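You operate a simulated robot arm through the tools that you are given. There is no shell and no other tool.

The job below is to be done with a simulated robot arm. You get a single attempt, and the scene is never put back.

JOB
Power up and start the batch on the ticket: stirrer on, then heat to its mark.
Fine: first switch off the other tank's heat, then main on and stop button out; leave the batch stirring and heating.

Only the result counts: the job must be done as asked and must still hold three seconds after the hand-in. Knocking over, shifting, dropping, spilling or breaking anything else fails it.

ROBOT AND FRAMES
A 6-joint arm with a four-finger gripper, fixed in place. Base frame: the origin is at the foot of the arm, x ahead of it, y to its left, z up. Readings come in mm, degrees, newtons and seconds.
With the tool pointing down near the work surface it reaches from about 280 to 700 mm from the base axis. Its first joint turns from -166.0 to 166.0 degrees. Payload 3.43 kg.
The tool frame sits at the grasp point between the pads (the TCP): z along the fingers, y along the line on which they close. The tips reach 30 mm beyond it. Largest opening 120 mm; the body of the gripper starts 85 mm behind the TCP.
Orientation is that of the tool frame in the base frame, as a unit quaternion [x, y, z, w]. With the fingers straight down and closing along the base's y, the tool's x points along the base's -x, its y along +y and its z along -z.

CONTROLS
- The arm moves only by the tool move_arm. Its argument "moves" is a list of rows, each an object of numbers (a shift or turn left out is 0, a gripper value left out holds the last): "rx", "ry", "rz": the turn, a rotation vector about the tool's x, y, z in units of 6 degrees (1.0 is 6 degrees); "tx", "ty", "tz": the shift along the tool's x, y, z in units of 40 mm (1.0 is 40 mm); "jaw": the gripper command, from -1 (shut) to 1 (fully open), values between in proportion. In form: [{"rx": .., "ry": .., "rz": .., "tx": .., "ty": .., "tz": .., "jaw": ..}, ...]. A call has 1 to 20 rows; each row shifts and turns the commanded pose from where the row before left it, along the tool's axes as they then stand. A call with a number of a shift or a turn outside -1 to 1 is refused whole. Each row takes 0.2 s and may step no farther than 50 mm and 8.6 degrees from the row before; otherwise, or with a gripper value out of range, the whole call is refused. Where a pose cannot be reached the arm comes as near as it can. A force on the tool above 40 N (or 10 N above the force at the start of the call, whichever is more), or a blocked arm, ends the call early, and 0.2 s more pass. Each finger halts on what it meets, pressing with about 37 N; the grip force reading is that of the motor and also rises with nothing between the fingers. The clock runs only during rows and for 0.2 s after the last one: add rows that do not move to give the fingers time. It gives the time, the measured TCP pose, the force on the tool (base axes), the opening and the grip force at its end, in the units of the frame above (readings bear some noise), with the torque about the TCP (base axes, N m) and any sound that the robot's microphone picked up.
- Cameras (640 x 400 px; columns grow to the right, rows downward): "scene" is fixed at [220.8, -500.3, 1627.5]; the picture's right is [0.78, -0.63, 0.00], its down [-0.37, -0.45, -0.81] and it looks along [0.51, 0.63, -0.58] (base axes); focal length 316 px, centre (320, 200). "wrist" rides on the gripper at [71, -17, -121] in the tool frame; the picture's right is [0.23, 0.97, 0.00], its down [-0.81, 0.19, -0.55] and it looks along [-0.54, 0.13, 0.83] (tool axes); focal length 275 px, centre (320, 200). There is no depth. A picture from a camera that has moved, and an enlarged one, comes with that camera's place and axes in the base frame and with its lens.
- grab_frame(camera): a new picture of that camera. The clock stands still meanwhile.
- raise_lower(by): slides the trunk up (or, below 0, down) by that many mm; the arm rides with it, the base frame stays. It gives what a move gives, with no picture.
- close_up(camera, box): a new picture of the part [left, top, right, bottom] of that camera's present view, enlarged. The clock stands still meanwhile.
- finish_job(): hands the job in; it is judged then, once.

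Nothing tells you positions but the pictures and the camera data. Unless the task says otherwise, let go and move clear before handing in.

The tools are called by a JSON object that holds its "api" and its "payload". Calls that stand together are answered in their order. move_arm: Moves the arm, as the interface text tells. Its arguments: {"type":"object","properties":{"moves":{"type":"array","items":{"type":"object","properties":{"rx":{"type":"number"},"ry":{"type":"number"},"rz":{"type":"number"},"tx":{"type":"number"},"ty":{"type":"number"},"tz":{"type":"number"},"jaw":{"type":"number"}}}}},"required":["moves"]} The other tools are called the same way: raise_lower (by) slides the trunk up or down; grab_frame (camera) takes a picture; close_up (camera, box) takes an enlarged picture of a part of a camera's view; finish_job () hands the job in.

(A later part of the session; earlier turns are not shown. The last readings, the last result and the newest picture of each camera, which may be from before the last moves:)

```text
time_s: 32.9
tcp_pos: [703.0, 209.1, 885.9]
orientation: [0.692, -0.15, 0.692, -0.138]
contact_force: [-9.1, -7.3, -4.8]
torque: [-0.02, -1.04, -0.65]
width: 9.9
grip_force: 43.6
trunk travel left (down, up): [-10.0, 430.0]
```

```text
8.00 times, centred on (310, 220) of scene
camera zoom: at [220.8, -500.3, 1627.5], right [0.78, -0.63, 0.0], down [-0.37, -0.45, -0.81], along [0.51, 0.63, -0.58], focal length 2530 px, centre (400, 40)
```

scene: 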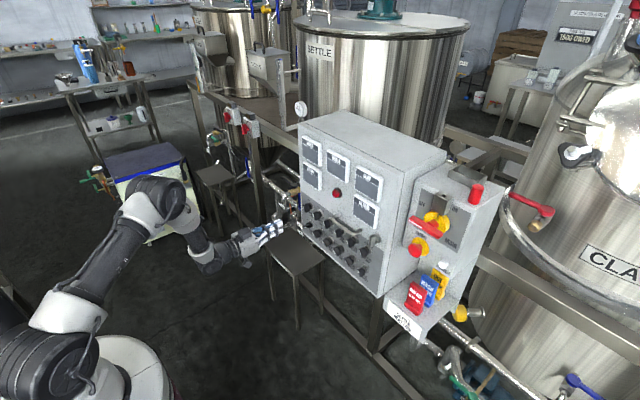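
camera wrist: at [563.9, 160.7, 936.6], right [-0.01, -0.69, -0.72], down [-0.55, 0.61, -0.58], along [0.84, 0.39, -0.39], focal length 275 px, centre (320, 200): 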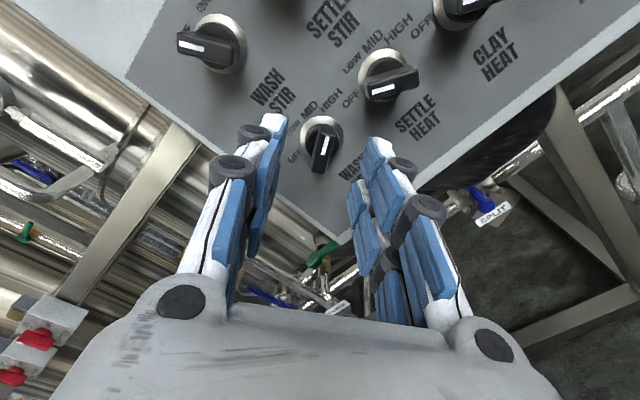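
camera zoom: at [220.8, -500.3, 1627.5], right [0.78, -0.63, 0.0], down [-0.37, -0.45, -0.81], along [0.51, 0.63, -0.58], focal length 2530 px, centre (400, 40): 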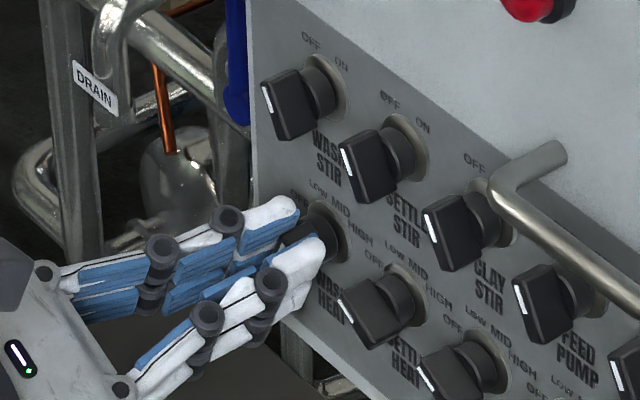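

The knob follows. Continuing to turn.

{"api": "move_arm", "payload": {"moves": [{"rz": -1}, {"rz": -1}, {"rz": -1}, {"rz": -1}, {"rz": -1}, {"rz": -1}]}}

{"api": "close_up", "payload": {"camera": "wrist", "box": [220, 60, 420, 185]}}

```text
time_s: 34.3
tcp_pos: [702.1, 207.5, 886.4]
orientation: [0.705, 0.071, 0.701, 0.082]
contact_force: [-19.3, -14.2, -6.9]
torque: [0.02, -0.48, -0.24]
width: 9.7
grip_force: 43.5
trunk travel left (down, up): [-10.0, 430.0]
```

```text
3.20 times, centred on (320, 122) of wrist
camera zoom: at [583.1, 242.1, 952.9], right [-0.01, -0.9, 0.44], down [-0.56, -0.35, -0.75], along [0.83, -0.25, -0.5], focal length 881 px, centre (320, 448)
```

zoom: 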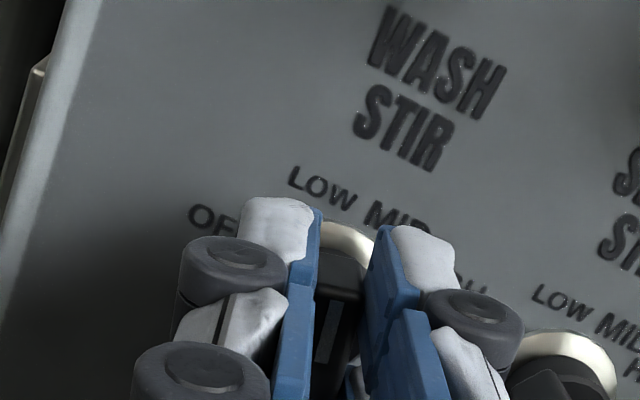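

The knob is now about 72° turned and still follows, but side force has built up from a small axis offset. I ease it with a small shift before continuing.

{"api": "move_arm", "payload": {"moves": [{"ty": 0.04, "tz": -0.02}, {}]}}

```text
time_s: 34.9
tcp_pos: [704.6, 207.7, 886.0]
orientation: [0.705, 0.072, 0.701, 0.08]
contact_force: [-10.7, -7.0, -6.8]
torque: [-0.01, 1.41, -0.44]
width: 10.1
grip_force: 43.8
trunk travel left (down, up): [-10.0, 430.0]
```

{"api": "move_arm", "payload": {"moves": [{"tx": -0.03, "ty": 0.03, "tz": -0.02}, {}]}}

```text
time_s: 35.5
tcp_pos: [701.8, 208.0, 885.7]
orientation: [0.705, 0.073, 0.701, 0.08]
contact_force: [-1.6, 6.2, -6.7]
torque: [-0.02, 1.45, -0.08]
width: 9.9
grip_force: 43.7
trunk travel left (down, up): [-10.0, 430.0]
```

Forces eased. I turn on toward OFF.

{"api": "move_arm", "payload": {"moves": [{"rz": -1}, {"rz": -1}, {"rz": -1}, {"rz": -1}, {}]}}

{"api": "close_up", "payload": {"camera": "wrist", "box": [220, 60, 420, 185]}}

```text
time_s: 36.7
tcp_pos: [702.0, 207.1, 884.9]
orientation: [0.674, 0.216, 0.67, 0.226]
contact_force: [13.3, 13.1, -5.9]
torque: [-0.01, -0.74, 0.99]
width: 10.1
grip_force: 43.6
trunk travel left (down, up): [-10.0, 430.0]
```

```text
3.20 times, centred on (320, 122) of wrist
camera zoom: at [583.1, 265.7, 933.9], right [-0.01, -0.64, 0.76], down [-0.56, -0.63, -0.54], along [0.83, -0.43, -0.36], focal length 881 px, centre (320, 448)
```

zoom: 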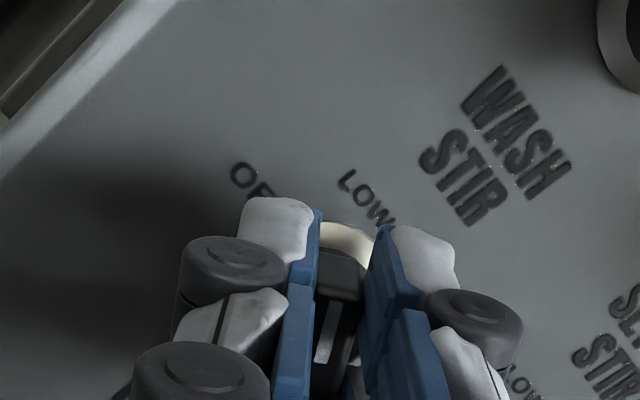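

The pointer now stands at about −36° (between LOW and OFF). I ease the side force slightly and turn the remaining ~21°.

{"api": "move_arm", "payload": {"moves": [{"tx": 0.015, "ty": -0.02, "tz": 0.02}, {"rz": -1}, {"rz": -1}, {"rz": -1}, {}]}}

{"api": "close_up", "payload": {"camera": "wrist", "box": [220, 60, 420, 185]}}

```text
time_s: 37.9
tcp_pos: [702.6, 208.2, 886.0]
orientation: [0.632, 0.319, 0.625, 0.328]
contact_force: [-0.3, 9.8, 1.1]
torque: [0.01, -0.54, 1.0]
width: 9.9
grip_force: 43.6
trunk travel left (down, up): [-10.0, 430.0]
```

```text
3.20 times, centred on (320, 122) of wrist
camera zoom: at [583.3, 277.7, 914.3], right [0.0, -0.38, 0.93], down [-0.56, -0.76, -0.31], along [0.83, -0.52, -0.21], focal length 881 px, centre (320, 448)
```

zoom: 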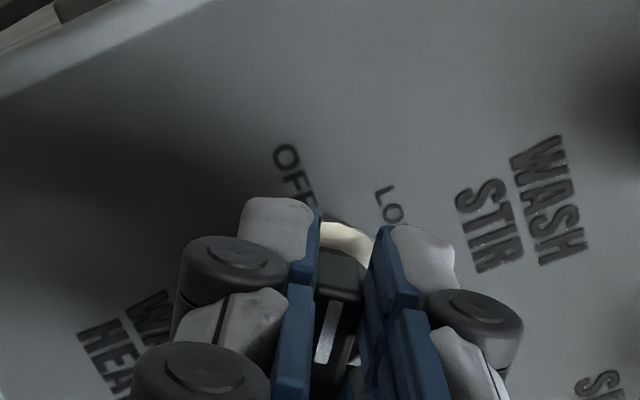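

The pointer is at about −54°, where SETTLE HEAT (at OFF) reads −55° to −59°. I turn a few degrees more to see whether I meet an end stop.

{"api": "move_arm", "payload": {"moves": [{"rz": -0.5}, {}]}}

{"api": "move_arm", "payload": {"moves": [{"rz": -0.4}, {}]}}

```text
time_s: 38.5
tcp_pos: [702.8, 208.3, 885.8]
orientation: [0.623, 0.336, 0.617, 0.344]
contact_force: [0.6, 7.9, 3.5]
torque: [-0.02, -0.54, 1.0]
width: 10.2
grip_force: 42.9
trunk travel left (down, up): [-10.0, 430.0]
```

```text
time_s: 39.1
tcp_pos: [701.5, 207.5, 885.2]
orientation: [0.616, 0.348, 0.61, 0.357]
contact_force: [3.5, 8.6, 3.5]
torque: [0.0, -0.39, 0.62]
width: 9.8
grip_force: 43.2
trunk travel left (down, up): [-10.0, 430.0]
```

No stop felt; the pointer is now at about −60°. I release, back off and compare the knob with the neighbouring SETTLE HEAT at OFF.

{"api": "move_arm", "payload": {"moves": [{"jaw": -0.25}, {}, {}, {"tz": -0.4}, {"tz": -0.4}, {"tz": -0.4}, {}]}}

{"api": "grab_frame", "payload": {"camera": "wrist"}}

{"api": "close_up", "payload": {"camera": "scene", "box": [290, 205, 340, 236]}}

```text
time_s: 40.7
tcp_pos: [656.9, 206.6, 885.1]
orientation: [0.616, 0.348, 0.61, 0.357]
contact_force: [-0.8, -0.6, 1.0]
torque: [0.01, 0.01, 0.0]
width: 44.9
grip_force: 0.1
trunk travel left (down, up): [-10.0, 430.0]
```

```text
taken
camera wrist: at [537.1, 278.6, 907.1], right [0.0, -0.29, 0.96], down [-0.57, -0.79, -0.24], along [0.82, -0.54, -0.16], focal length 275 px, centre (320, 200)
```

wrist: 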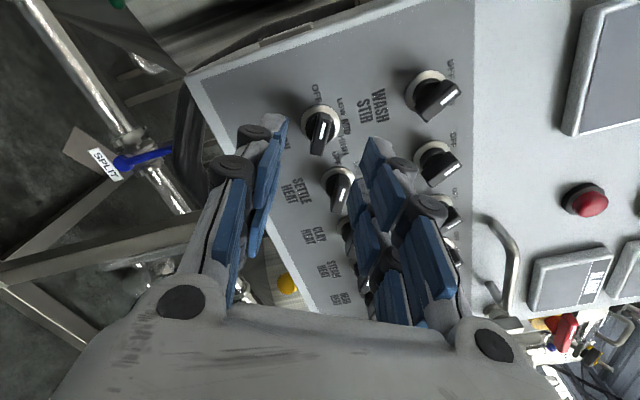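

```text
12.80 times, centred on (315, 220) of scene
camera zoom: at [220.8, -500.3, 1627.5], right [0.78, -0.63, 0.0], down [-0.37, -0.45, -0.81], along [0.51, 0.63, -0.58], focal length 4048 px, centre (384, -62)
```

zoom: 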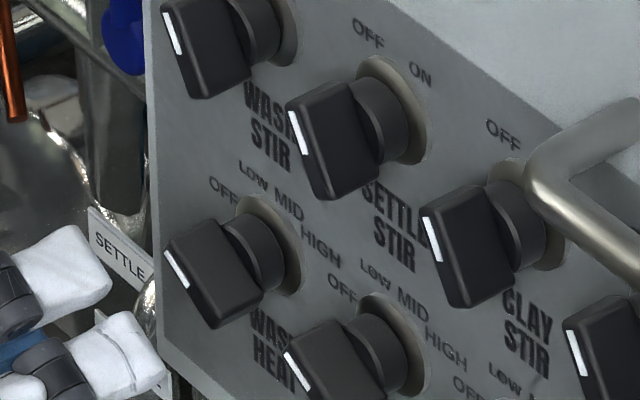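

WASH HEAT now looks parallel to SETTLE HEAT at OFF. One enlarged wrist view to confirm.

{"api": "close_up", "payload": {"camera": "wrist", "box": [280, 70, 380, 210]}}

{"api": "close_up", "payload": {"camera": "scene", "box": [300, 220, 330, 240]}}

```text
2.86 times, centred on (330, 140) of wrist
camera zoom: at [537.1, 278.6, 907.1], right [0.0, -0.29, 0.96], down [-0.57, -0.79, -0.24], along [0.82, -0.54, -0.16], focal length 786 px, centre (291, 371)
```

zoom: 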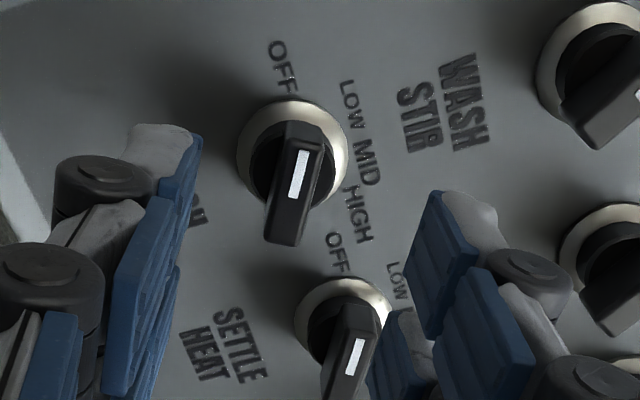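

```text
16.00 times, centred on (315, 230) of scene
camera zoom: at [220.8, -500.3, 1627.5], right [0.78, -0.63, 0.0], down [-0.37, -0.45, -0.81], along [0.51, 0.63, -0.58], focal length 5060 px, centre (400, -280)
```

zoom: 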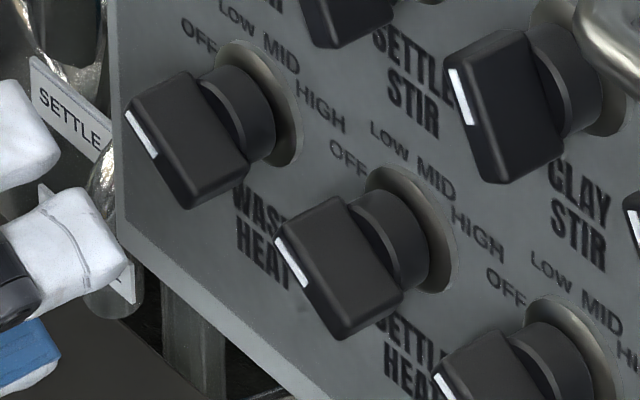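

WASH HEAT is parallel to the others at OFF. Next the main switch: I roll back upright (camera on top), retreat, then rise and cross to the side box well in front of the panel.

{"api": "move_arm", "payload": {"moves": [{"rz": 1}, {"rz": 1}, {"rz": 1}, {"rz": 1}, {"rz": 1}, {"rz": 1}, {"rz": 1}, {"rz": 1}, {"rz": 1}, {"rz": 1}, {}]}}

```text
time_s: 43.1
tcp_pos: [655.7, 207.7, 885.1]
orientation: [0.708, -0.006, 0.706, 0.003]
contact_force: [-0.7, -0.4, 0.0]
torque: [0.02, 0.01, -0.03]
width: 45.1
grip_force: 0.0
trunk travel left (down, up): [-10.0, 430.0]
```

{"api": "move_arm", "payload": {"moves": [{"rx": 0.12, "tx": 0.9, "tz": -0.2}, {"tx": 0.95, "tz": -0.2}, {"tx": 0.95, "tz": -0.2}, {"tx": 0.95, "tz": -0.2}, {"tx": 0.95, "tz": -0.2}, {"tx": 0.95, "tz": -0.2}, {"tx": 0.95, "tz": -0.2}, {}]}}

{"api": "move_arm", "payload": {"moves": [{"ty": 0.9}, {"ty": 0.9}, {"ty": 0.9}, {"ty": 0.9}, {"ty": 0.9}, {"ty": 0.9}, {}]}}

```text
time_s: 44.9
tcp_pos: [597.6, 208.4, 1151.5]
orientation: [0.709, -0.002, 0.706, -0.001]
contact_force: [-0.1, -0.7, 0.0]
torque: [0.02, 0.0, 0.0]
width: 44.9
grip_force: 0.0
trunk travel left (down, up): [-10.0, 430.0]
```

```text
time_s: 46.5
tcp_pos: [590.4, 62.4, 1161.6]
orientation: [0.709, -0.01, 0.705, 0.007]
contact_force: [0.1, -0.3, -0.1]
torque: [0.01, 0.0, 0.01]
width: 45.5
grip_force: 0.0
out of reach, approached as far as the arm can: row 4, 5, 6
trunk travel left (down, up): [-10.0, 430.0]
```

Reach stops at y≈62 with x≈590, probably too close to the column. I move forward to x≈660 (still clear of the panel) and continue across.

{"api": "move_arm", "payload": {"moves": [{"tz": 0.8}, {"tz": 0.8}, {"ty": 0.7}, {"ty": 0.7}, {"ty": 0.7}, {}]}}

{"api": "grab_frame", "payload": {"camera": "scene"}}

{"api": "grab_frame", "payload": {"camera": "wrist"}}

```text
time_s: 47.9
tcp_pos: [645.1, 69.1, 1175.9]
orientation: [0.709, -0.008, 0.705, 0.006]
contact_force: [-0.8, -0.1, 0.7]
torque: [-0.01, -0.03, 0.01]
width: 44.8
grip_force: 0.1
out of reach, approached as far as the arm can: row 1, 2, 3, 4, 5
trunk travel left (down, up): [-10.0, 430.0]
```

```text
taken
```

scene: 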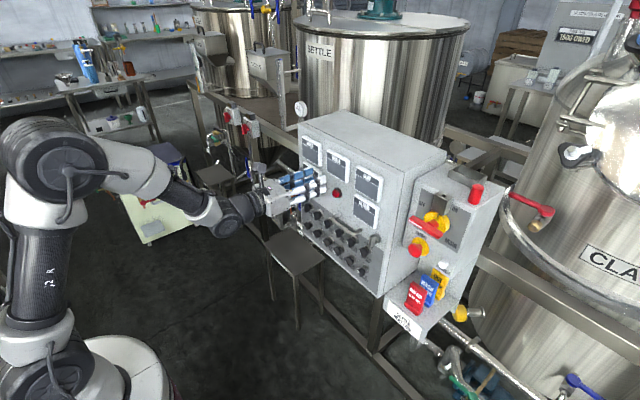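

```text
taken
camera wrist: at [525.4, 89.7, 1249.0], right [-0.02, -0.97, 0.23], down [-0.56, -0.18, -0.81], along [0.83, -0.15, -0.54], focal length 275 px, centre (320, 200)
```

wrist: 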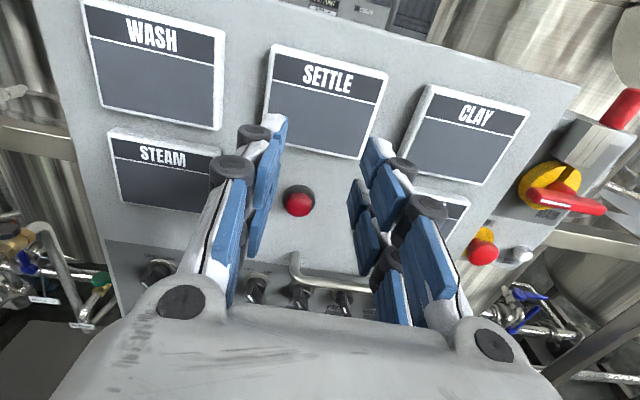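

The arm's fourth joint seems to sit at its limit in this wrist posture (it flipped when I levelled the tool on the left side). I'll undo this: go back left, point the tool down again, cross to the middle, and level the tool there straight ahead, which should give a posture good for both sides.

{"api": "move_arm", "payload": {"moves": [{"ty": -0.8, "tz": -0.42, "tx": -0.28}, {"ty": -0.8, "tz": -0.42, "tx": -0.28}, {"ty": -0.8, "tz": -0.42, "tx": -0.28}, {"ty": -0.8, "tz": -0.42, "tx": -0.28}, {"ty": -0.8, "tz": -0.42, "tx": -0.28}, {"jaw": -0.25}]}}

{"api": "move_arm", "payload": {"moves": [{"rz": 1}, {"rz": 1}, {"rz": 1}, {"rz": 1}, {"rz": 1}, {"rz": 1}, {"rz": 1}, {"rz": 1}, {"rz": 1}, {"rz": 1}, {"rz": 1}, {"rz": 1}, {"rz": 1}, {"rz": 1}, {"rz": 1}, {"rz": 1}, {"rz": 1}, {"rz": 1}, {"rz": 1}, {"rz": 1}]}}

```text
time_s: 49.3
tcp_pos: [557.4, 226.5, 1120.7]
orientation: [0.708, -0.002, 0.706, 0.0]
contact_force: [-0.2, 0.8, -0.9]
torque: [-0.02, 0.01, -0.02]
width: 45.1
grip_force: 0.1
trunk travel left (down, up): [-10.0, 430.0]
```

```text
time_s: 53.5
tcp_pos: [558.4, 230.0, 1119.2]
orientation: [-0.352, 0.615, -0.352, 0.612]
contact_force: [0.1, -0.2, 0.1]
torque: [0.0, -0.02, -0.02]
width: 44.8
grip_force: 0.1
trunk travel left (down, up): [-10.0, 430.0]
```

Now I tilt the tool down (15 steps of 6°) here, well clear of everything.

{"api": "move_arm", "payload": {"moves": [{"rx": -0.866, "ry": 0.5}, {"rx": -0.866, "ry": 0.5}, {"rx": -0.866, "ry": 0.5}, {"rx": -0.866, "ry": 0.5}, {"rx": -0.866, "ry": 0.5}, {"rx": -0.866, "ry": 0.5}, {"rx": -0.866, "ry": 0.5}, {"rx": -0.866, "ry": 0.5}, {"rx": -0.866, "ry": 0.5}, {"rx": -0.866, "ry": 0.5}, {"rx": -0.866, "ry": 0.5}, {"rx": -0.866, "ry": 0.5}, {"rx": -0.866, "ry": 0.5}, {"rx": -0.866, "ry": 0.5}, {"rx": -0.866, "ry": 0.5}, {}]}}

```text
time_s: 56.9
tcp_pos: [558.3, 229.2, 1120.4]
orientation: [-0.499, 0.867, 0.004, -0.001]
contact_force: [0.7, -0.2, -0.8]
torque: [0.02, -0.02, -0.02]
width: 45.0
grip_force: 0.0
trunk travel left (down, up): [-10.0, 430.0]
```

Tool points down again. I roll to zero, cross to y=0 at x≈620, keeping in front of the panel.

{"api": "move_arm", "payload": {"moves": [{"rz": 1}, {"rz": 1}, {"rz": 1}, {"rz": 1}, {"rz": 1}, {"rz": 1}, {"rz": 1}, {"rz": 1}, {"rz": 1}, {"rz": 1}, {"ty": -0.955}, {"ty": -0.955}, {"ty": -0.955}, {"ty": -0.955}, {"ty": -0.955}, {"ty": -0.955}, {"tx": -0.8}, {"tx": -0.7}, {}]}}

```text
time_s: 60.9
tcp_pos: [617.5, 2.8, 1120.5]
orientation: [0.001, 1.0, 0.001, -0.002]
contact_force: [-0.3, -0.8, -0.3]
torque: [0.03, 0.01, 0.0]
width: 45.2
grip_force: 0.0
trunk travel left (down, up): [-10.0, 430.0]
```

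{"api": "move_arm", "payload": {"moves": [{"ry": -1, "ty": -0.06}, {"ry": -1}, {"ry": -1}, {"ry": -1}, {"ry": -1}, {"ry": -1}, {"ry": -1}, {"ry": -1}]}}

{"api": "move_arm", "payload": {"moves": [{"ry": -1}, {"ry": -1}, {"ry": -1}, {"ry": -1}]}}

```text
time_s: 62.7
tcp_pos: [617.4, -3.4, 1119.6]
orientation: [0.002, 0.914, 0.001, 0.406]
contact_force: [-0.3, 0.2, 0.9]
torque: [-0.01, 0.04, 0.0]
width: 45.1
grip_force: 0.0
trunk travel left (down, up): [-10.0, 430.0]
```

```text
time_s: 63.7
tcp_pos: [616.9, -3.0, 1119.1]
orientation: [0.002, 0.809, 0.001, 0.588]
contact_force: [-0.5, 0.3, 0.7]
torque: [-0.03, 0.05, 0.0]
width: 45.0
grip_force: 0.0
trunk travel left (down, up): [-10.0, 430.0]
```

It passed smoothly. Three more steps to level, then I test moving to the right.

{"api": "move_arm", "payload": {"moves": [{"ry": -1}, {"ry": -1}, {"ry": -1}, {"ty": -0.9}, {"ty": -0.9}, {}]}}

{"api": "grab_frame", "payload": {"camera": "scene"}}

```text
time_s: 65.1
tcp_pos: [615.5, -72.5, 1117.9]
orientation: [0.001, 0.708, 0.001, 0.706]
contact_force: [-0.5, -0.1, 0.1]
torque: [0.04, 0.0, -0.01]
width: 45.1
grip_force: 0.0
trunk travel left (down, up): [-10.0, 430.0]
```

```text
taken
```

scene: 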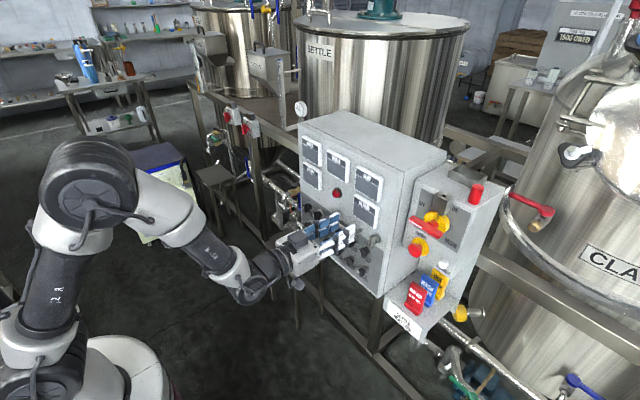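

Works — the arm now crosses freely. I move in front of the main switch at a safe distance and look.

{"api": "move_arm", "payload": {"moves": [{"ty": -0.9}, {"ty": -0.9}, {"ty": -0.9}, {"ty": -0.9, "tx": -0.3}, {"tx": -0.5}, {}]}}

{"api": "grab_frame", "payload": {"camera": "wrist"}}

```text
time_s: 66.5
tcp_pos: [617.3, -217.9, 1150.7]
orientation: [0.002, 0.709, 0.001, 0.706]
contact_force: [-0.7, -0.6, 0.5]
torque: [0.01, 0.04, -0.01]
width: 44.9
grip_force: 0.0
trunk travel left (down, up): [-10.0, 430.0]
```

```text
taken
camera wrist: at [497.0, -233.8, 1079.5], right [0.0, 0.97, -0.23], down [-0.55, 0.19, 0.81], along [0.84, 0.12, 0.54], focal length 275 px, centre (320, 200)
```

wrist: 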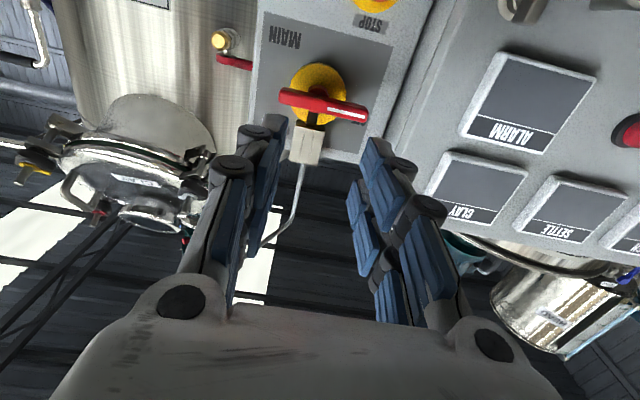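

{"api": "close_up", "payload": {"camera": "wrist", "box": [250, 50, 400, 170]}}

{"api": "close_up", "payload": {"camera": "scene", "box": [395, 175, 475, 260]}}

```text
3.33 times, centred on (325, 110) of wrist
camera zoom: at [497.0, -233.8, 1079.5], right [0.0, 0.97, -0.23], down [-0.55, 0.19, 0.81], along [0.84, 0.12, 0.54], focal length 918 px, centre (303, 500)
```

zoom: 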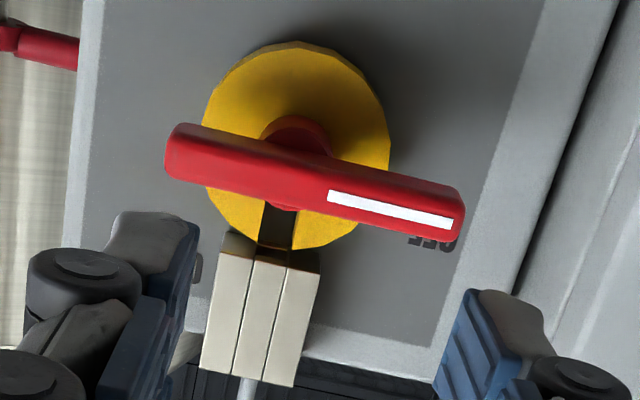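

```text
4.71 times, centred on (435, 218) of scene
camera zoom: at [220.8, -500.3, 1627.5], right [0.78, -0.63, 0.0], down [-0.37, -0.45, -0.81], along [0.51, 0.63, -0.58], focal length 1488 px, centre (-221, 118)
```

zoom: 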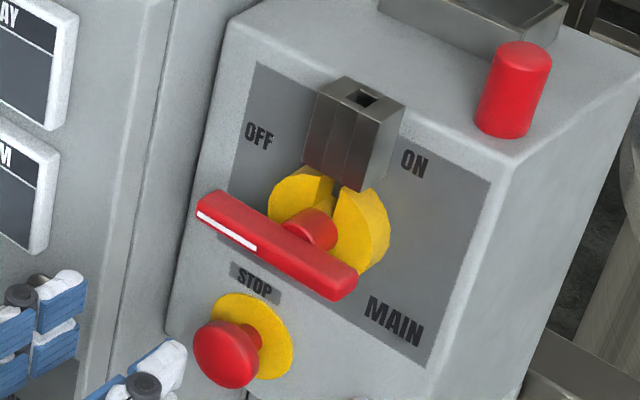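

From two views: main handle bar front at x≈765, z≈1146, spanning y −257…−170 with pivot near y≈−220; the lock block in front of the face (x≈796) clears it. "ON" sits by the upright position, so the handle needs a 90° clockwise turn. I roll −90° so the fingers go above and below the bar.

{"api": "move_arm", "payload": {"moves": [{"rz": -1}, {"rz": -1}, {"rz": -1}, {"rz": -1}, {"rz": -1}, {"rz": -1}, {"rz": -1}, {"rz": -1}, {"rz": -1}, {"rz": -1}, {"rz": -1}, {"rz": -1}, {"rz": -1}, {"rz": -1}, {"rz": -1}, {}]}}

{"api": "grab_frame", "payload": {"camera": "wrist"}}

```text
time_s: 69.9
tcp_pos: [617.4, -218.5, 1150.1]
orientation: [-0.5, 0.502, -0.499, 0.498]
contact_force: [0.2, -1.1, 0.0]
torque: [0.03, -0.01, 0.0]
width: 44.9
grip_force: 0.1
trunk travel left (down, up): [-10.0, 430.0]
```

```text
taken
camera wrist: at [497.1, -289.2, 1167.1], right [0.0, -0.23, -0.97], down [-0.55, 0.81, -0.19], along [0.83, 0.54, -0.13], focal length 275 px, centre (320, 200)
```

wrist: 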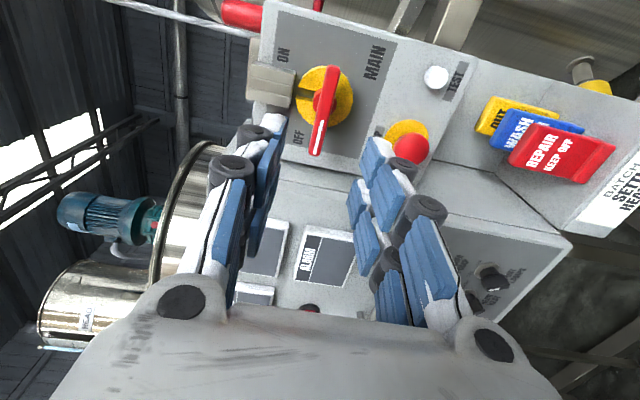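

{"api": "move_arm", "payload": {"moves": [{"tx": 0.04, "ty": 0.1, "tz": 0.7}, {"tz": 0.7}, {"tz": 0.6}, {}]}}

{"api": "grab_frame", "payload": {"camera": "wrist"}}

{"api": "close_up", "payload": {"camera": "wrist", "box": [220, 50, 420, 175]}}

```text
time_s: 70.9
tcp_pos: [696.7, -221.0, 1144.8]
orientation: [-0.5, 0.502, -0.499, 0.5]
contact_force: [-0.4, -0.5, 0.7]
torque: [-0.02, -0.01, 0.01]
width: 45.2
grip_force: 0.0
trunk travel left (down, up): [-10.0, 430.0]
```

```text
taken
camera wrist: at [577.5, -291.2, 1162.5], right [0.0, -0.23, -0.97], down [-0.55, 0.81, -0.19], along [0.83, 0.54, -0.13], focal length 275 px, centre (320, 200)
```

wrist: 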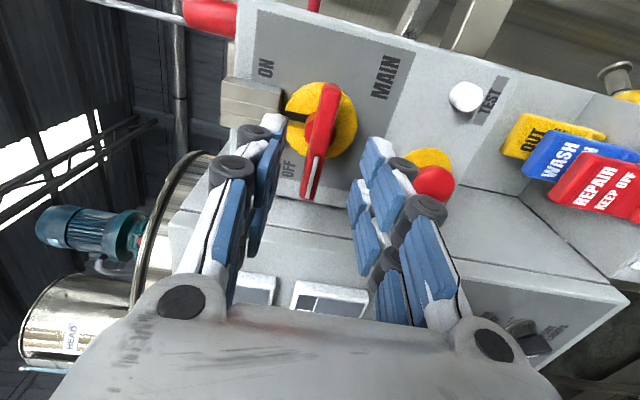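

```text
3.20 times, centred on (320, 112) of wrist
camera zoom: at [577.5, -291.2, 1162.5], right [0.0, -0.23, -0.97], down [-0.55, 0.81, -0.19], along [0.83, 0.54, -0.13], focal length 881 px, centre (320, 480)
```

zoom: 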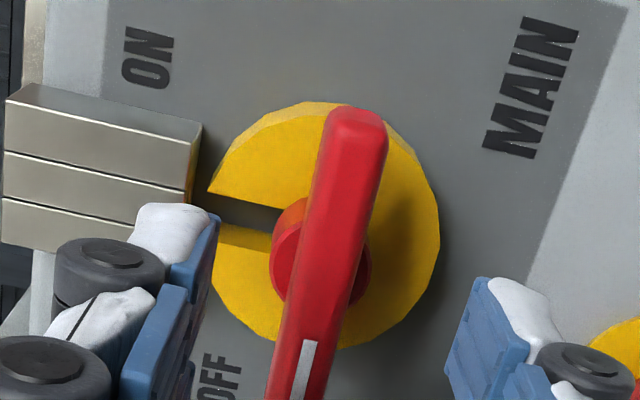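

The bar runs straight along the tool and the pivot lies on the tool axis within about 1 mm. I advance so the tips reach x≈775 and close on the bar at its pivot.

{"api": "move_arm", "payload": {"moves": [{"ty": -0.02, "tz": 0.5}, {"tz": 0.4}, {"tz": 0.3}, {}]}}

{"api": "move_arm", "payload": {"moves": [{"jaw": -1}, {}, {}, {}]}}

{"api": "close_up", "payload": {"camera": "wrist", "box": [220, 50, 420, 175]}}

```text
time_s: 71.9
tcp_pos: [744.4, -220.5, 1147.1]
orientation: [-0.5, 0.503, -0.498, 0.5]
contact_force: [0.0, -0.6, 0.1]
torque: [-0.01, 0.03, -0.01]
width: 45.0
grip_force: 0.0
trunk travel left (down, up): [-10.0, 430.0]
```

```text
time_s: 72.9
tcp_pos: [744.1, -220.1, 1145.8]
orientation: [-0.5, 0.503, -0.498, 0.499]
contact_force: [-1.6, 0.7, -5.1]
torque: [0.03, 0.14, -0.05]
width: 13.2
grip_force: 42.3
trunk travel left (down, up): [-10.0, 430.0]
```

```text
3.20 times, centred on (320, 112) of wrist
camera zoom: at [624.3, -291.0, 1162.8], right [-0.01, -0.23, -0.97], down [-0.55, 0.81, -0.18], along [0.83, 0.54, -0.13], focal length 881 px, centre (320, 480)
```

zoom: 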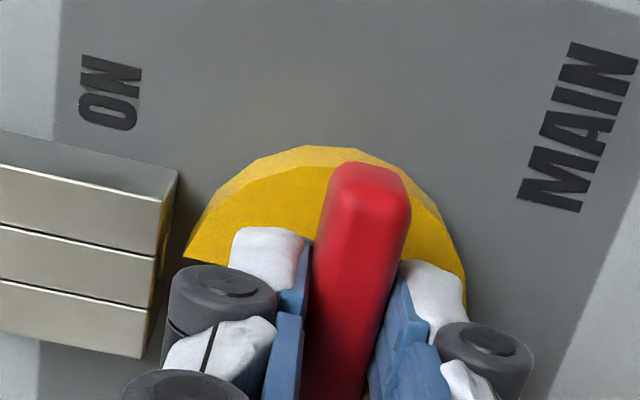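

Gripped on the bar (13.2 mm). Now I turn clockwise, checking after the first steps.

{"api": "move_arm", "payload": {"moves": [{"rz": 1}, {"rz": 1}, {"rz": 1}]}}

{"api": "close_up", "payload": {"camera": "wrist", "box": [220, 50, 420, 175]}}

```text
time_s: 73.7
tcp_pos: [745.3, -220.0, 1145.1]
orientation: [-0.414, 0.575, -0.413, 0.572]
contact_force: [-3.7, -0.4, -5.2]
torque: [0.0, -0.32, 1.38]
width: 12.7
grip_force: 45.0
trunk travel left (down, up): [-10.0, 430.0]
```

```text
3.20 times, centred on (320, 112) of wrist
camera zoom: at [624.2, -292.8, 1140.1], right [0.0, 0.09, -1.0], down [-0.55, 0.83, 0.08], along [0.83, 0.55, 0.04], focal length 881 px, centre (320, 480)
```

zoom: 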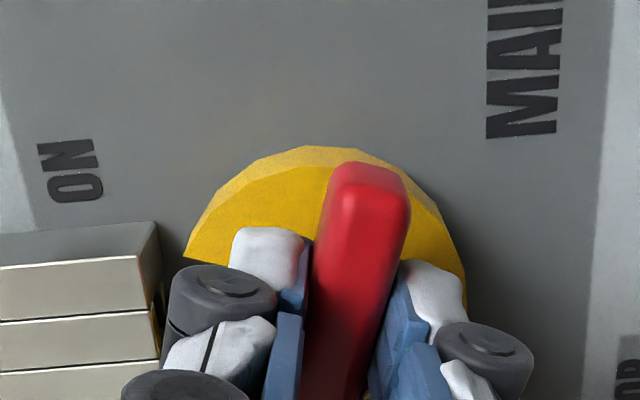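

The handle and disc turn with the gripper. Continuing.

{"api": "move_arm", "payload": {"moves": [{"rz": 1}, {"rz": 1}, {"rz": 1}, {"rz": 1}, {"rz": 1}, {"rz": 1}]}}

{"api": "move_arm", "payload": {"moves": [{"rz": 1}, {"rz": 1}, {"rz": 1}, {}]}}

```text
time_s: 75.1
tcp_pos: [744.1, -221.5, 1146.3]
orientation: [-0.215, 0.675, -0.216, 0.672]
contact_force: [-10.4, -1.9, -2.5]
torque: [-0.01, 0.02, 0.07]
width: 12.9
grip_force: 45.1
trunk travel left (down, up): [-10.0, 430.0]
```

```text
time_s: 76.1
tcp_pos: [745.7, -221.6, 1147.8]
orientation: [-0.108, 0.7, -0.109, 0.698]
contact_force: [-9.0, -4.2, 2.1]
torque: [0.03, 1.34, -0.57]
width: 13.0
grip_force: 45.0
trunk travel left (down, up): [-10.0, 430.0]
```

{"api": "move_arm", "payload": {"moves": [{"rz": 1}, {"rz": 1}, {"rz": 1}, {}]}}

{"api": "close_up", "payload": {"camera": "scene", "box": [380, 160, 480, 260]}}

{"api": "close_up", "payload": {"camera": "wrist", "box": [220, 50, 420, 175]}}

```text
time_s: 77.1
tcp_pos: [745.3, -222.1, 1146.3]
orientation: [0.004, 0.708, 0.002, 0.706]
contact_force: [-0.2, -12.6, 4.1]
torque: [-0.45, -0.08, -0.32]
width: 13.2
grip_force: 44.4
trunk travel left (down, up): [-10.0, 430.0]
```

```text
4.00 times, centred on (430, 210) of scene
camera zoom: at [220.8, -500.3, 1627.5], right [0.78, -0.63, 0.0], down [-0.37, -0.45, -0.81], along [0.51, 0.63, -0.58], focal length 1265 px, centre (-120, 160)
```

zoom: 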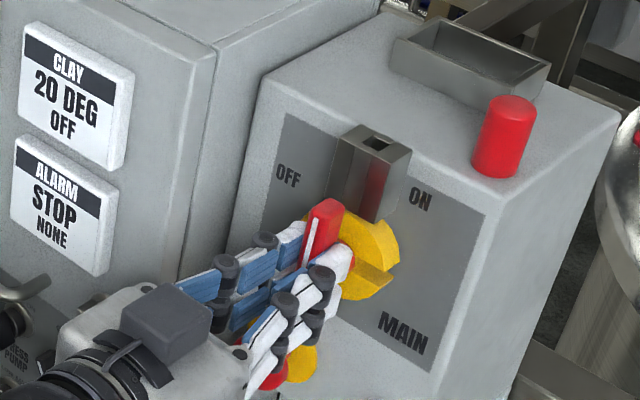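

```text
3.20 times, centred on (320, 112) of wrist
camera zoom: at [624.2, -237.6, 1075.9], right [0.0, 0.97, -0.22], down [-0.55, 0.19, 0.81], along [0.83, 0.12, 0.54], focal length 881 px, centre (320, 480)
```

zoom: 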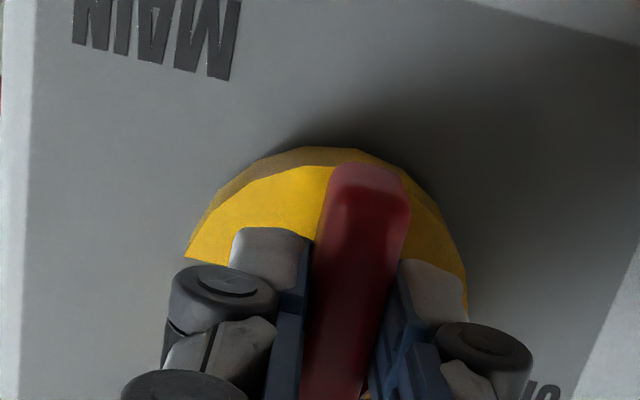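

The displays lit up ("CLAY 20 DEG OFF", "ALARM: STOP …"), so main is on, and a torque shows the end stop was reached. I release and back away, then read all displays.

{"api": "move_arm", "payload": {"moves": [{"jaw": -0.4}, {}, {}, {"tz": -0.5}, {"tz": -0.7}, {"tz": -0.7}, {}]}}

{"api": "grab_frame", "payload": {"camera": "scene"}}

{"api": "close_up", "payload": {"camera": "scene", "box": [290, 120, 400, 220]}}

{"api": "close_up", "payload": {"camera": "scene", "box": [395, 175, 475, 260]}}

{"api": "grab_frame", "payload": {"camera": "wrist"}}

```text
time_s: 78.7
tcp_pos: [666.4, -218.4, 1146.2]
orientation: [0.003, 0.709, 0.0, 0.706]
contact_force: [-0.3, 1.2, -0.8]
torque: [-0.03, 0.03, -0.02]
width: 35.6
grip_force: 0.1
trunk travel left (down, up): [-10.0, 430.0]
```

```text
taken
```

scene: 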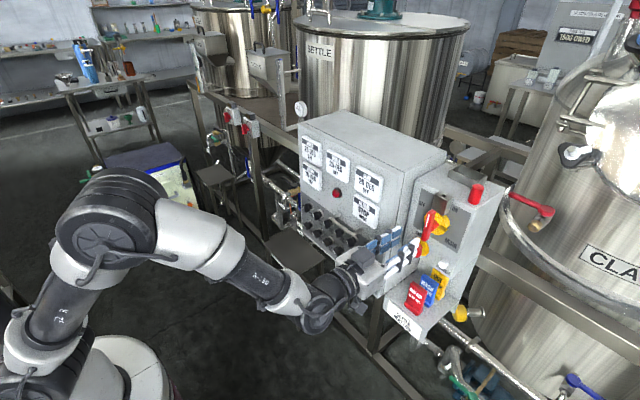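

```text
4.00 times, centred on (345, 170) of scene
camera zoom: at [220.8, -500.3, 1627.5], right [0.78, -0.63, 0.0], down [-0.37, -0.45, -0.81], along [0.51, 0.63, -0.58], focal length 1265 px, centre (220, 320)
```

zoom: 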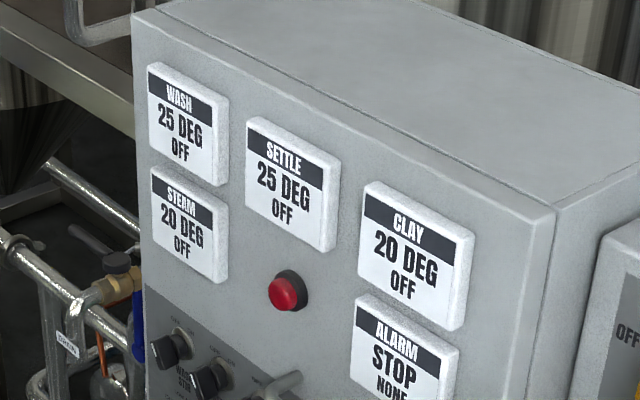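

```text
4.71 times, centred on (435, 218) of scene
camera zoom: at [220.8, -500.3, 1627.5], right [0.78, -0.63, 0.0], down [-0.37, -0.45, -0.81], along [0.51, 0.63, -0.58], focal length 1488 px, centre (-221, 118)
```

zoom: 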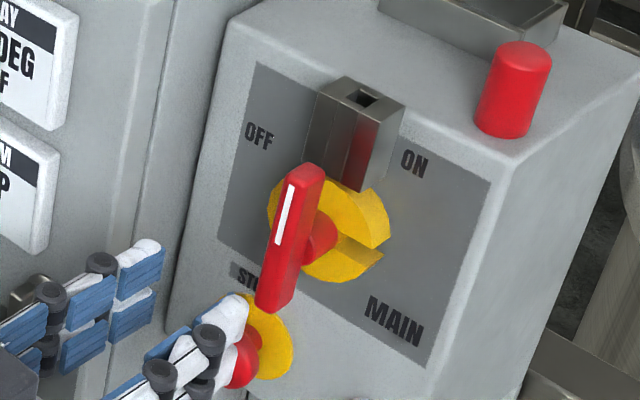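

```text
taken
camera wrist: at [546.0, -234.5, 1075.1], right [0.0, 0.97, -0.23], down [-0.55, 0.19, 0.81], along [0.84, 0.12, 0.54], focal length 275 px, centre (320, 200)
```

wrist: 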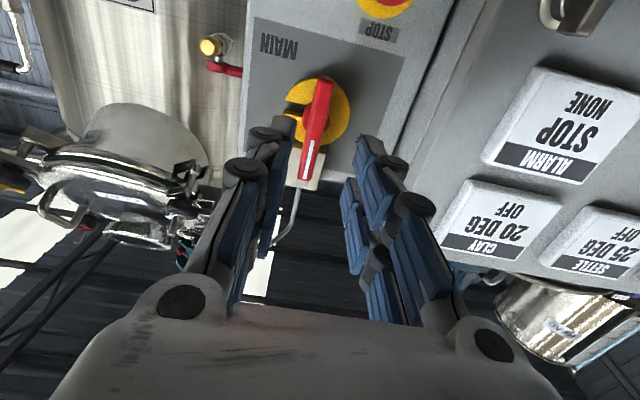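

Main is ON; every tank shows OFF and the alarm display shows STOP. Next the stop button: because the main panel's side is close on its left, I'll approach with the fingers above and below it (roll −90°), so I move back a little, down and roll.

{"api": "move_arm", "payload": {"moves": [{"tz": -0.4, "jaw": 0.1}, {"tx": 0.9, "ty": 0.2}, {"tx": 0.9, "ty": 0.2}, {"tx": 0.8, "ty": 0.2}, {}]}}

{"api": "move_arm", "payload": {"moves": [{"rz": -1}, {"rz": -1}, {"rz": -1}, {"rz": -1}, {"rz": -1}, {"rz": -1}, {"rz": -1}, {"rz": -1}, {"rz": -1}, {"rz": -1}, {"rz": -1}, {"rz": -1}, {"rz": -1}, {"rz": -1}, {"rz": -1}, {}]}}

{"api": "grab_frame", "payload": {"camera": "wrist"}}

{"api": "close_up", "payload": {"camera": "wrist", "box": [220, 50, 420, 175]}}

{"api": "grab_frame", "payload": {"camera": "scene"}}

```text
time_s: 79.9
tcp_pos: [653.3, -197.0, 1042.1]
orientation: [0.002, 0.709, 0.001, 0.706]
contact_force: [-0.4, -0.7, -0.6]
torque: [-0.01, -0.02, -0.01]
width: 65.9
grip_force: 0.0
trunk travel left (down, up): [-10.0, 430.0]
```

```text
time_s: 83.3
tcp_pos: [653.8, -196.1, 1042.2]
orientation: [-0.499, 0.502, -0.499, 0.499]
contact_force: [0.7, 0.7, 0.1]
torque: [-0.01, -0.05, -0.01]
width: 66.2
grip_force: 0.1
trunk travel left (down, up): [-10.0, 430.0]
```

```text
taken
camera wrist: at [533.0, -266.1, 1059.8], right [0.0, -0.23, -0.97], down [-0.55, 0.81, -0.19], along [0.83, 0.54, -0.13], focal length 275 px, centre (320, 200)
```

wrist: 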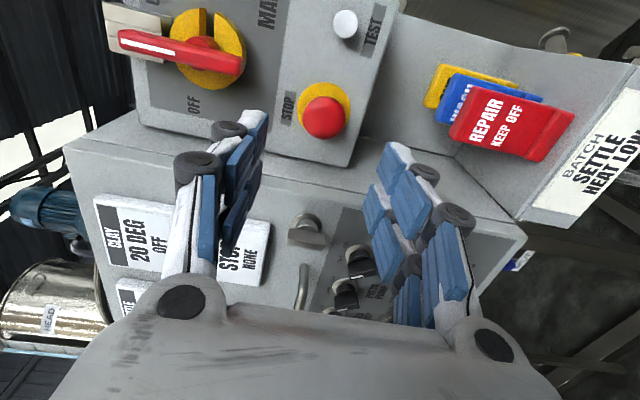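

```text
3.20 times, centred on (320, 112) of wrist
camera zoom: at [533.0, -266.1, 1059.8], right [0.0, -0.23, -0.97], down [-0.55, 0.81, -0.19], along [0.83, 0.54, -0.13], focal length 881 px, centre (320, 480)
```

zoom: 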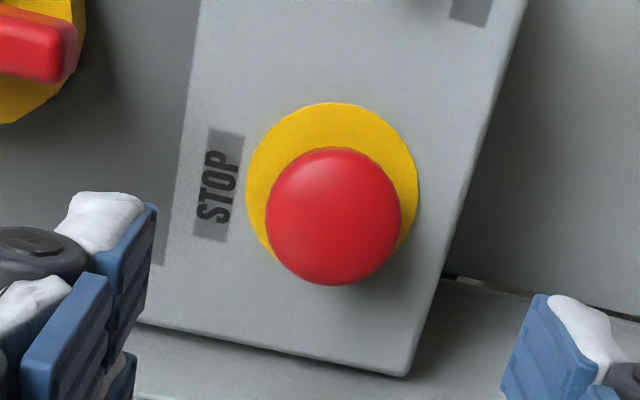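

```text
taken
```

scene: 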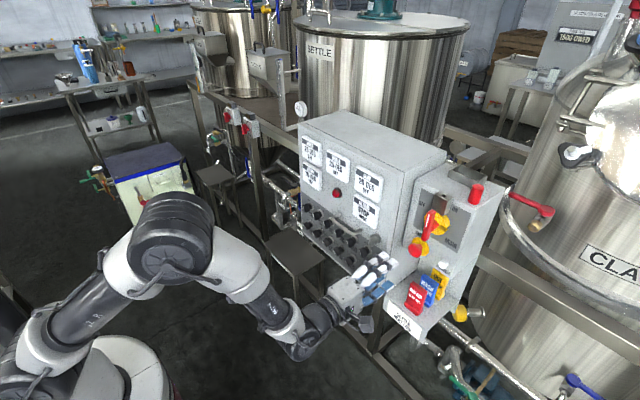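

STOP button: head about 39 mm across, axis at (y −192, z 1038), front near x≈775. I approach with the fingers above and below, pausing short to check alignment.

{"api": "move_arm", "payload": {"moves": [{"tx": -0.1, "ty": 0.105}, {"tz": 0.7}, {"tz": 0.7}, {"tz": 0.5}, {}]}}

{"api": "grab_frame", "payload": {"camera": "wrist"}}

```text
time_s: 84.5
tcp_pos: [730.3, -189.1, 1038.4]
orientation: [-0.499, 0.503, -0.498, 0.5]
contact_force: [-0.1, 0.3, 0.2]
torque: [0.01, -0.02, -0.04]
width: 65.8
grip_force: 0.0
trunk travel left (down, up): [-10.0, 430.0]
```

```text
taken
camera wrist: at [609.0, -260.7, 1055.2], right [0.0, -0.23, -0.97], down [-0.55, 0.81, -0.19], along [0.83, 0.54, -0.13], focal length 275 px, centre (320, 200)
```

wrist: 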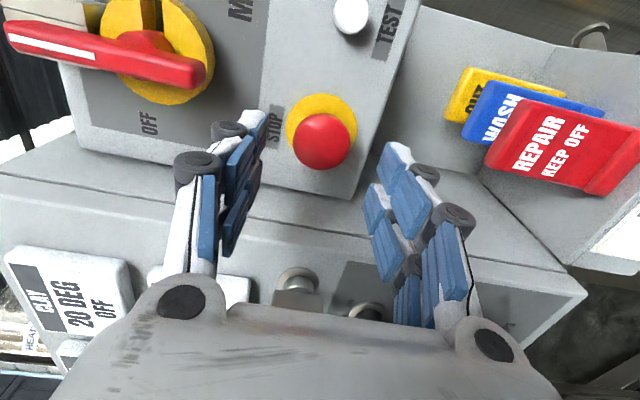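

Well centred between the fingertips. I advance to x≈767 and close on the head.

{"api": "move_arm", "payload": {"moves": [{"tx": 0.04, "tz": 0.45}, {"tz": 0.45}, {}]}}

{"api": "move_arm", "payload": {"moves": [{"jaw": -1}, {}, {}, {}]}}

{"api": "close_up", "payload": {"camera": "wrist", "box": [220, 50, 420, 175]}}

```text
time_s: 85.3
tcp_pos: [764.1, -192.9, 1038.6]
orientation: [-0.5, 0.502, -0.498, 0.499]
contact_force: [0.4, -1.0, -1.0]
torque: [0.01, 0.04, -0.01]
width: 66.0
grip_force: 0.0
trunk travel left (down, up): [-10.0, 430.0]
```

```text
time_s: 86.3
tcp_pos: [765.1, -193.6, 1036.7]
orientation: [-0.5, 0.503, -0.498, 0.499]
contact_force: [-0.5, -0.7, -3.9]
torque: [0.04, 0.11, -0.02]
width: 36.5
grip_force: 44.1
trunk travel left (down, up): [-10.0, 430.0]
```

```text
3.20 times, centred on (320, 112) of wrist
camera zoom: at [644.1, -263.7, 1054.7], right [-0.01, -0.23, -0.97], down [-0.55, 0.81, -0.19], along [0.83, 0.54, -0.13], focal length 881 px, centre (320, 480)
```

zoom: 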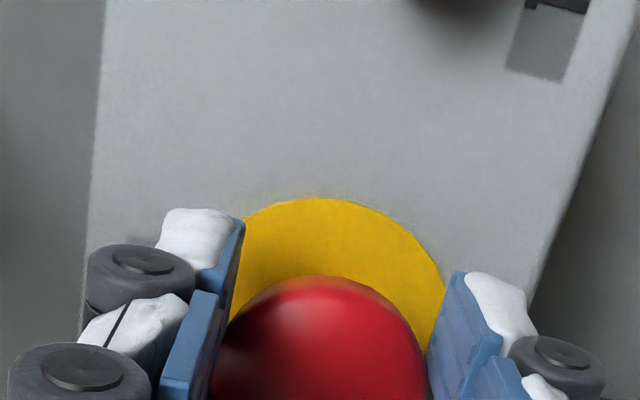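

The head is gripped (36.5 mm). I pull it straight out in small steps and watch the force.

{"api": "move_arm", "payload": {"moves": [{"tz": -0.05}, {"tz": -0.05}, {}]}}

```text
time_s: 87.1
tcp_pos: [761.0, -193.5, 1037.2]
orientation: [-0.5, 0.503, -0.498, 0.499]
contact_force: [0.7, 2.8, -4.4]
torque: [0.04, 0.04, 0.01]
width: 36.4
grip_force: 45.0
trunk travel left (down, up): [-10.0, 430.0]
```

{"api": "move_arm", "payload": {"moves": [{"tz": -0.05}, {"tz": -0.05}, {}]}}

{"api": "close_up", "payload": {"camera": "wrist", "box": [220, 50, 420, 175]}}

{"api": "close_up", "payload": {"camera": "scene", "box": [290, 120, 450, 270]}}

```text
time_s: 87.9
tcp_pos: [757.8, -193.3, 1037.2]
orientation: [-0.5, 0.503, -0.499, 0.499]
contact_force: [1.5, -0.5, -3.6]
torque: [-0.1, 0.02, 0.13]
width: 36.5
grip_force: 45.0
trunk travel left (down, up): [-10.0, 430.0]
```

```text
3.20 times, centred on (320, 112) of wrist
camera zoom: at [636.8, -263.6, 1054.5], right [0.0, -0.23, -0.97], down [-0.55, 0.81, -0.19], along [0.83, 0.54, -0.13], focal length 881 px, centre (320, 480)
```

zoom: 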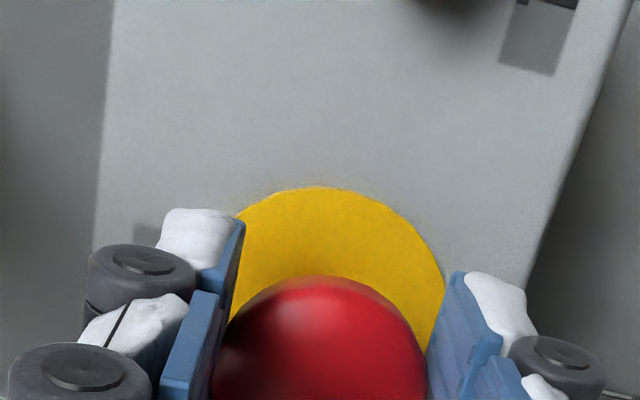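

```text
2.67 times, centred on (370, 195) of scene
camera zoom: at [220.8, -500.3, 1627.5], right [0.78, -0.63, 0.0], down [-0.37, -0.45, -0.81], along [0.51, 0.63, -0.58], focal length 843 px, centre (187, 213)
```

zoom: 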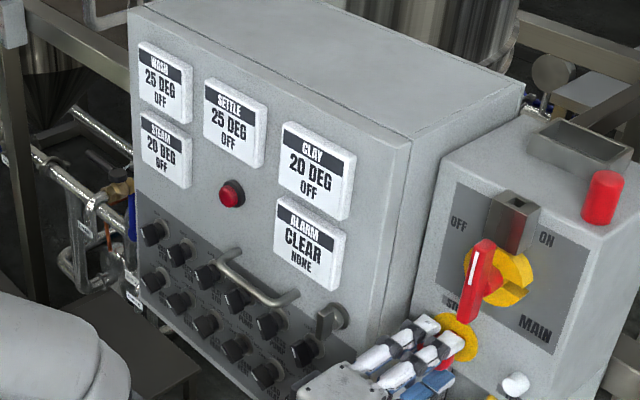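

The alarm display changed to CLEAR, so the stop button has come out. I pull on a little to reach its end of travel so that it stays out.

{"api": "move_arm", "payload": {"moves": [{"tz": -0.05}, {"tz": -0.05}, {}]}}

```text
time_s: 88.7
tcp_pos: [756.3, -193.2, 1036.7]
orientation: [-0.499, 0.502, -0.5, 0.499]
contact_force: [28.9, -2.8, 1.9]
torque: [0.05, -0.03, -0.33]
width: 36.4
grip_force: 44.4
trunk travel left (down, up): [-10.0, 430.0]
```

End of travel reached (29 N). I ease the pull, open, and back away, then check that it stays out.

{"api": "move_arm", "payload": {"moves": [{"tz": 0.04}, {"jaw": 0.1}, {}, {}, {"tz": -0.4}, {"tz": -0.7}, {"tz": -0.7}, {"tz": -0.7}, {}]}}

{"api": "close_up", "payload": {"camera": "scene", "box": [290, 120, 450, 270]}}

{"api": "grab_frame", "payload": {"camera": "wrist"}}

```text
time_s: 90.7
tcp_pos: [656.9, -191.8, 1035.1]
orientation: [-0.499, 0.502, -0.499, 0.5]
contact_force: [-0.5, 0.2, -0.4]
torque: [0.03, 0.01, 0.01]
width: 66.3
grip_force: 0.3
trunk travel left (down, up): [-10.0, 430.0]
```

```text
2.67 times, centred on (370, 195) of scene
camera zoom: at [220.8, -500.3, 1627.5], right [0.78, -0.63, 0.0], down [-0.37, -0.45, -0.81], along [0.51, 0.63, -0.58], focal length 843 px, centre (187, 213)
```

zoom: 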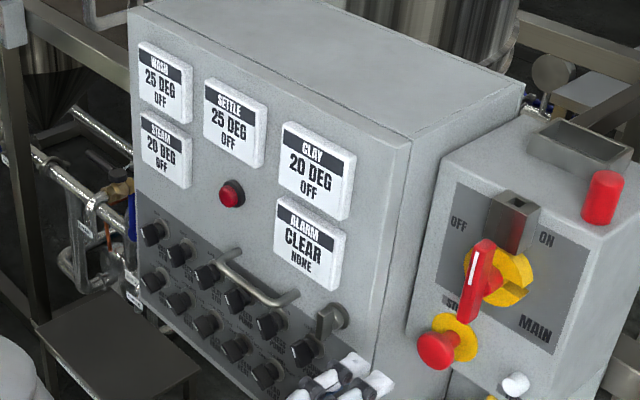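

```text
taken
camera wrist: at [535.6, -262.4, 1052.1], right [0.0, -0.23, -0.97], down [-0.55, 0.81, -0.19], along [0.83, 0.54, -0.13], focal length 275 px, centre (320, 200)
```

wrist: 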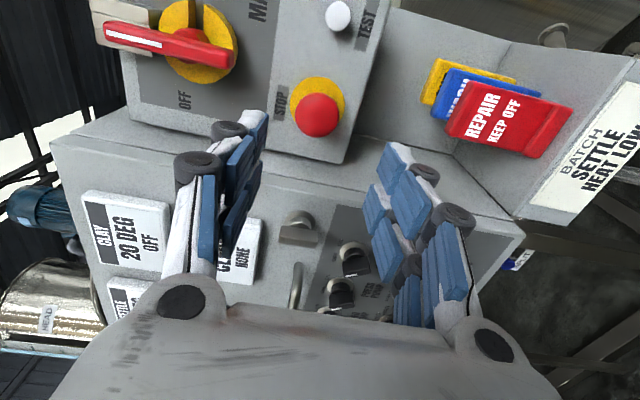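

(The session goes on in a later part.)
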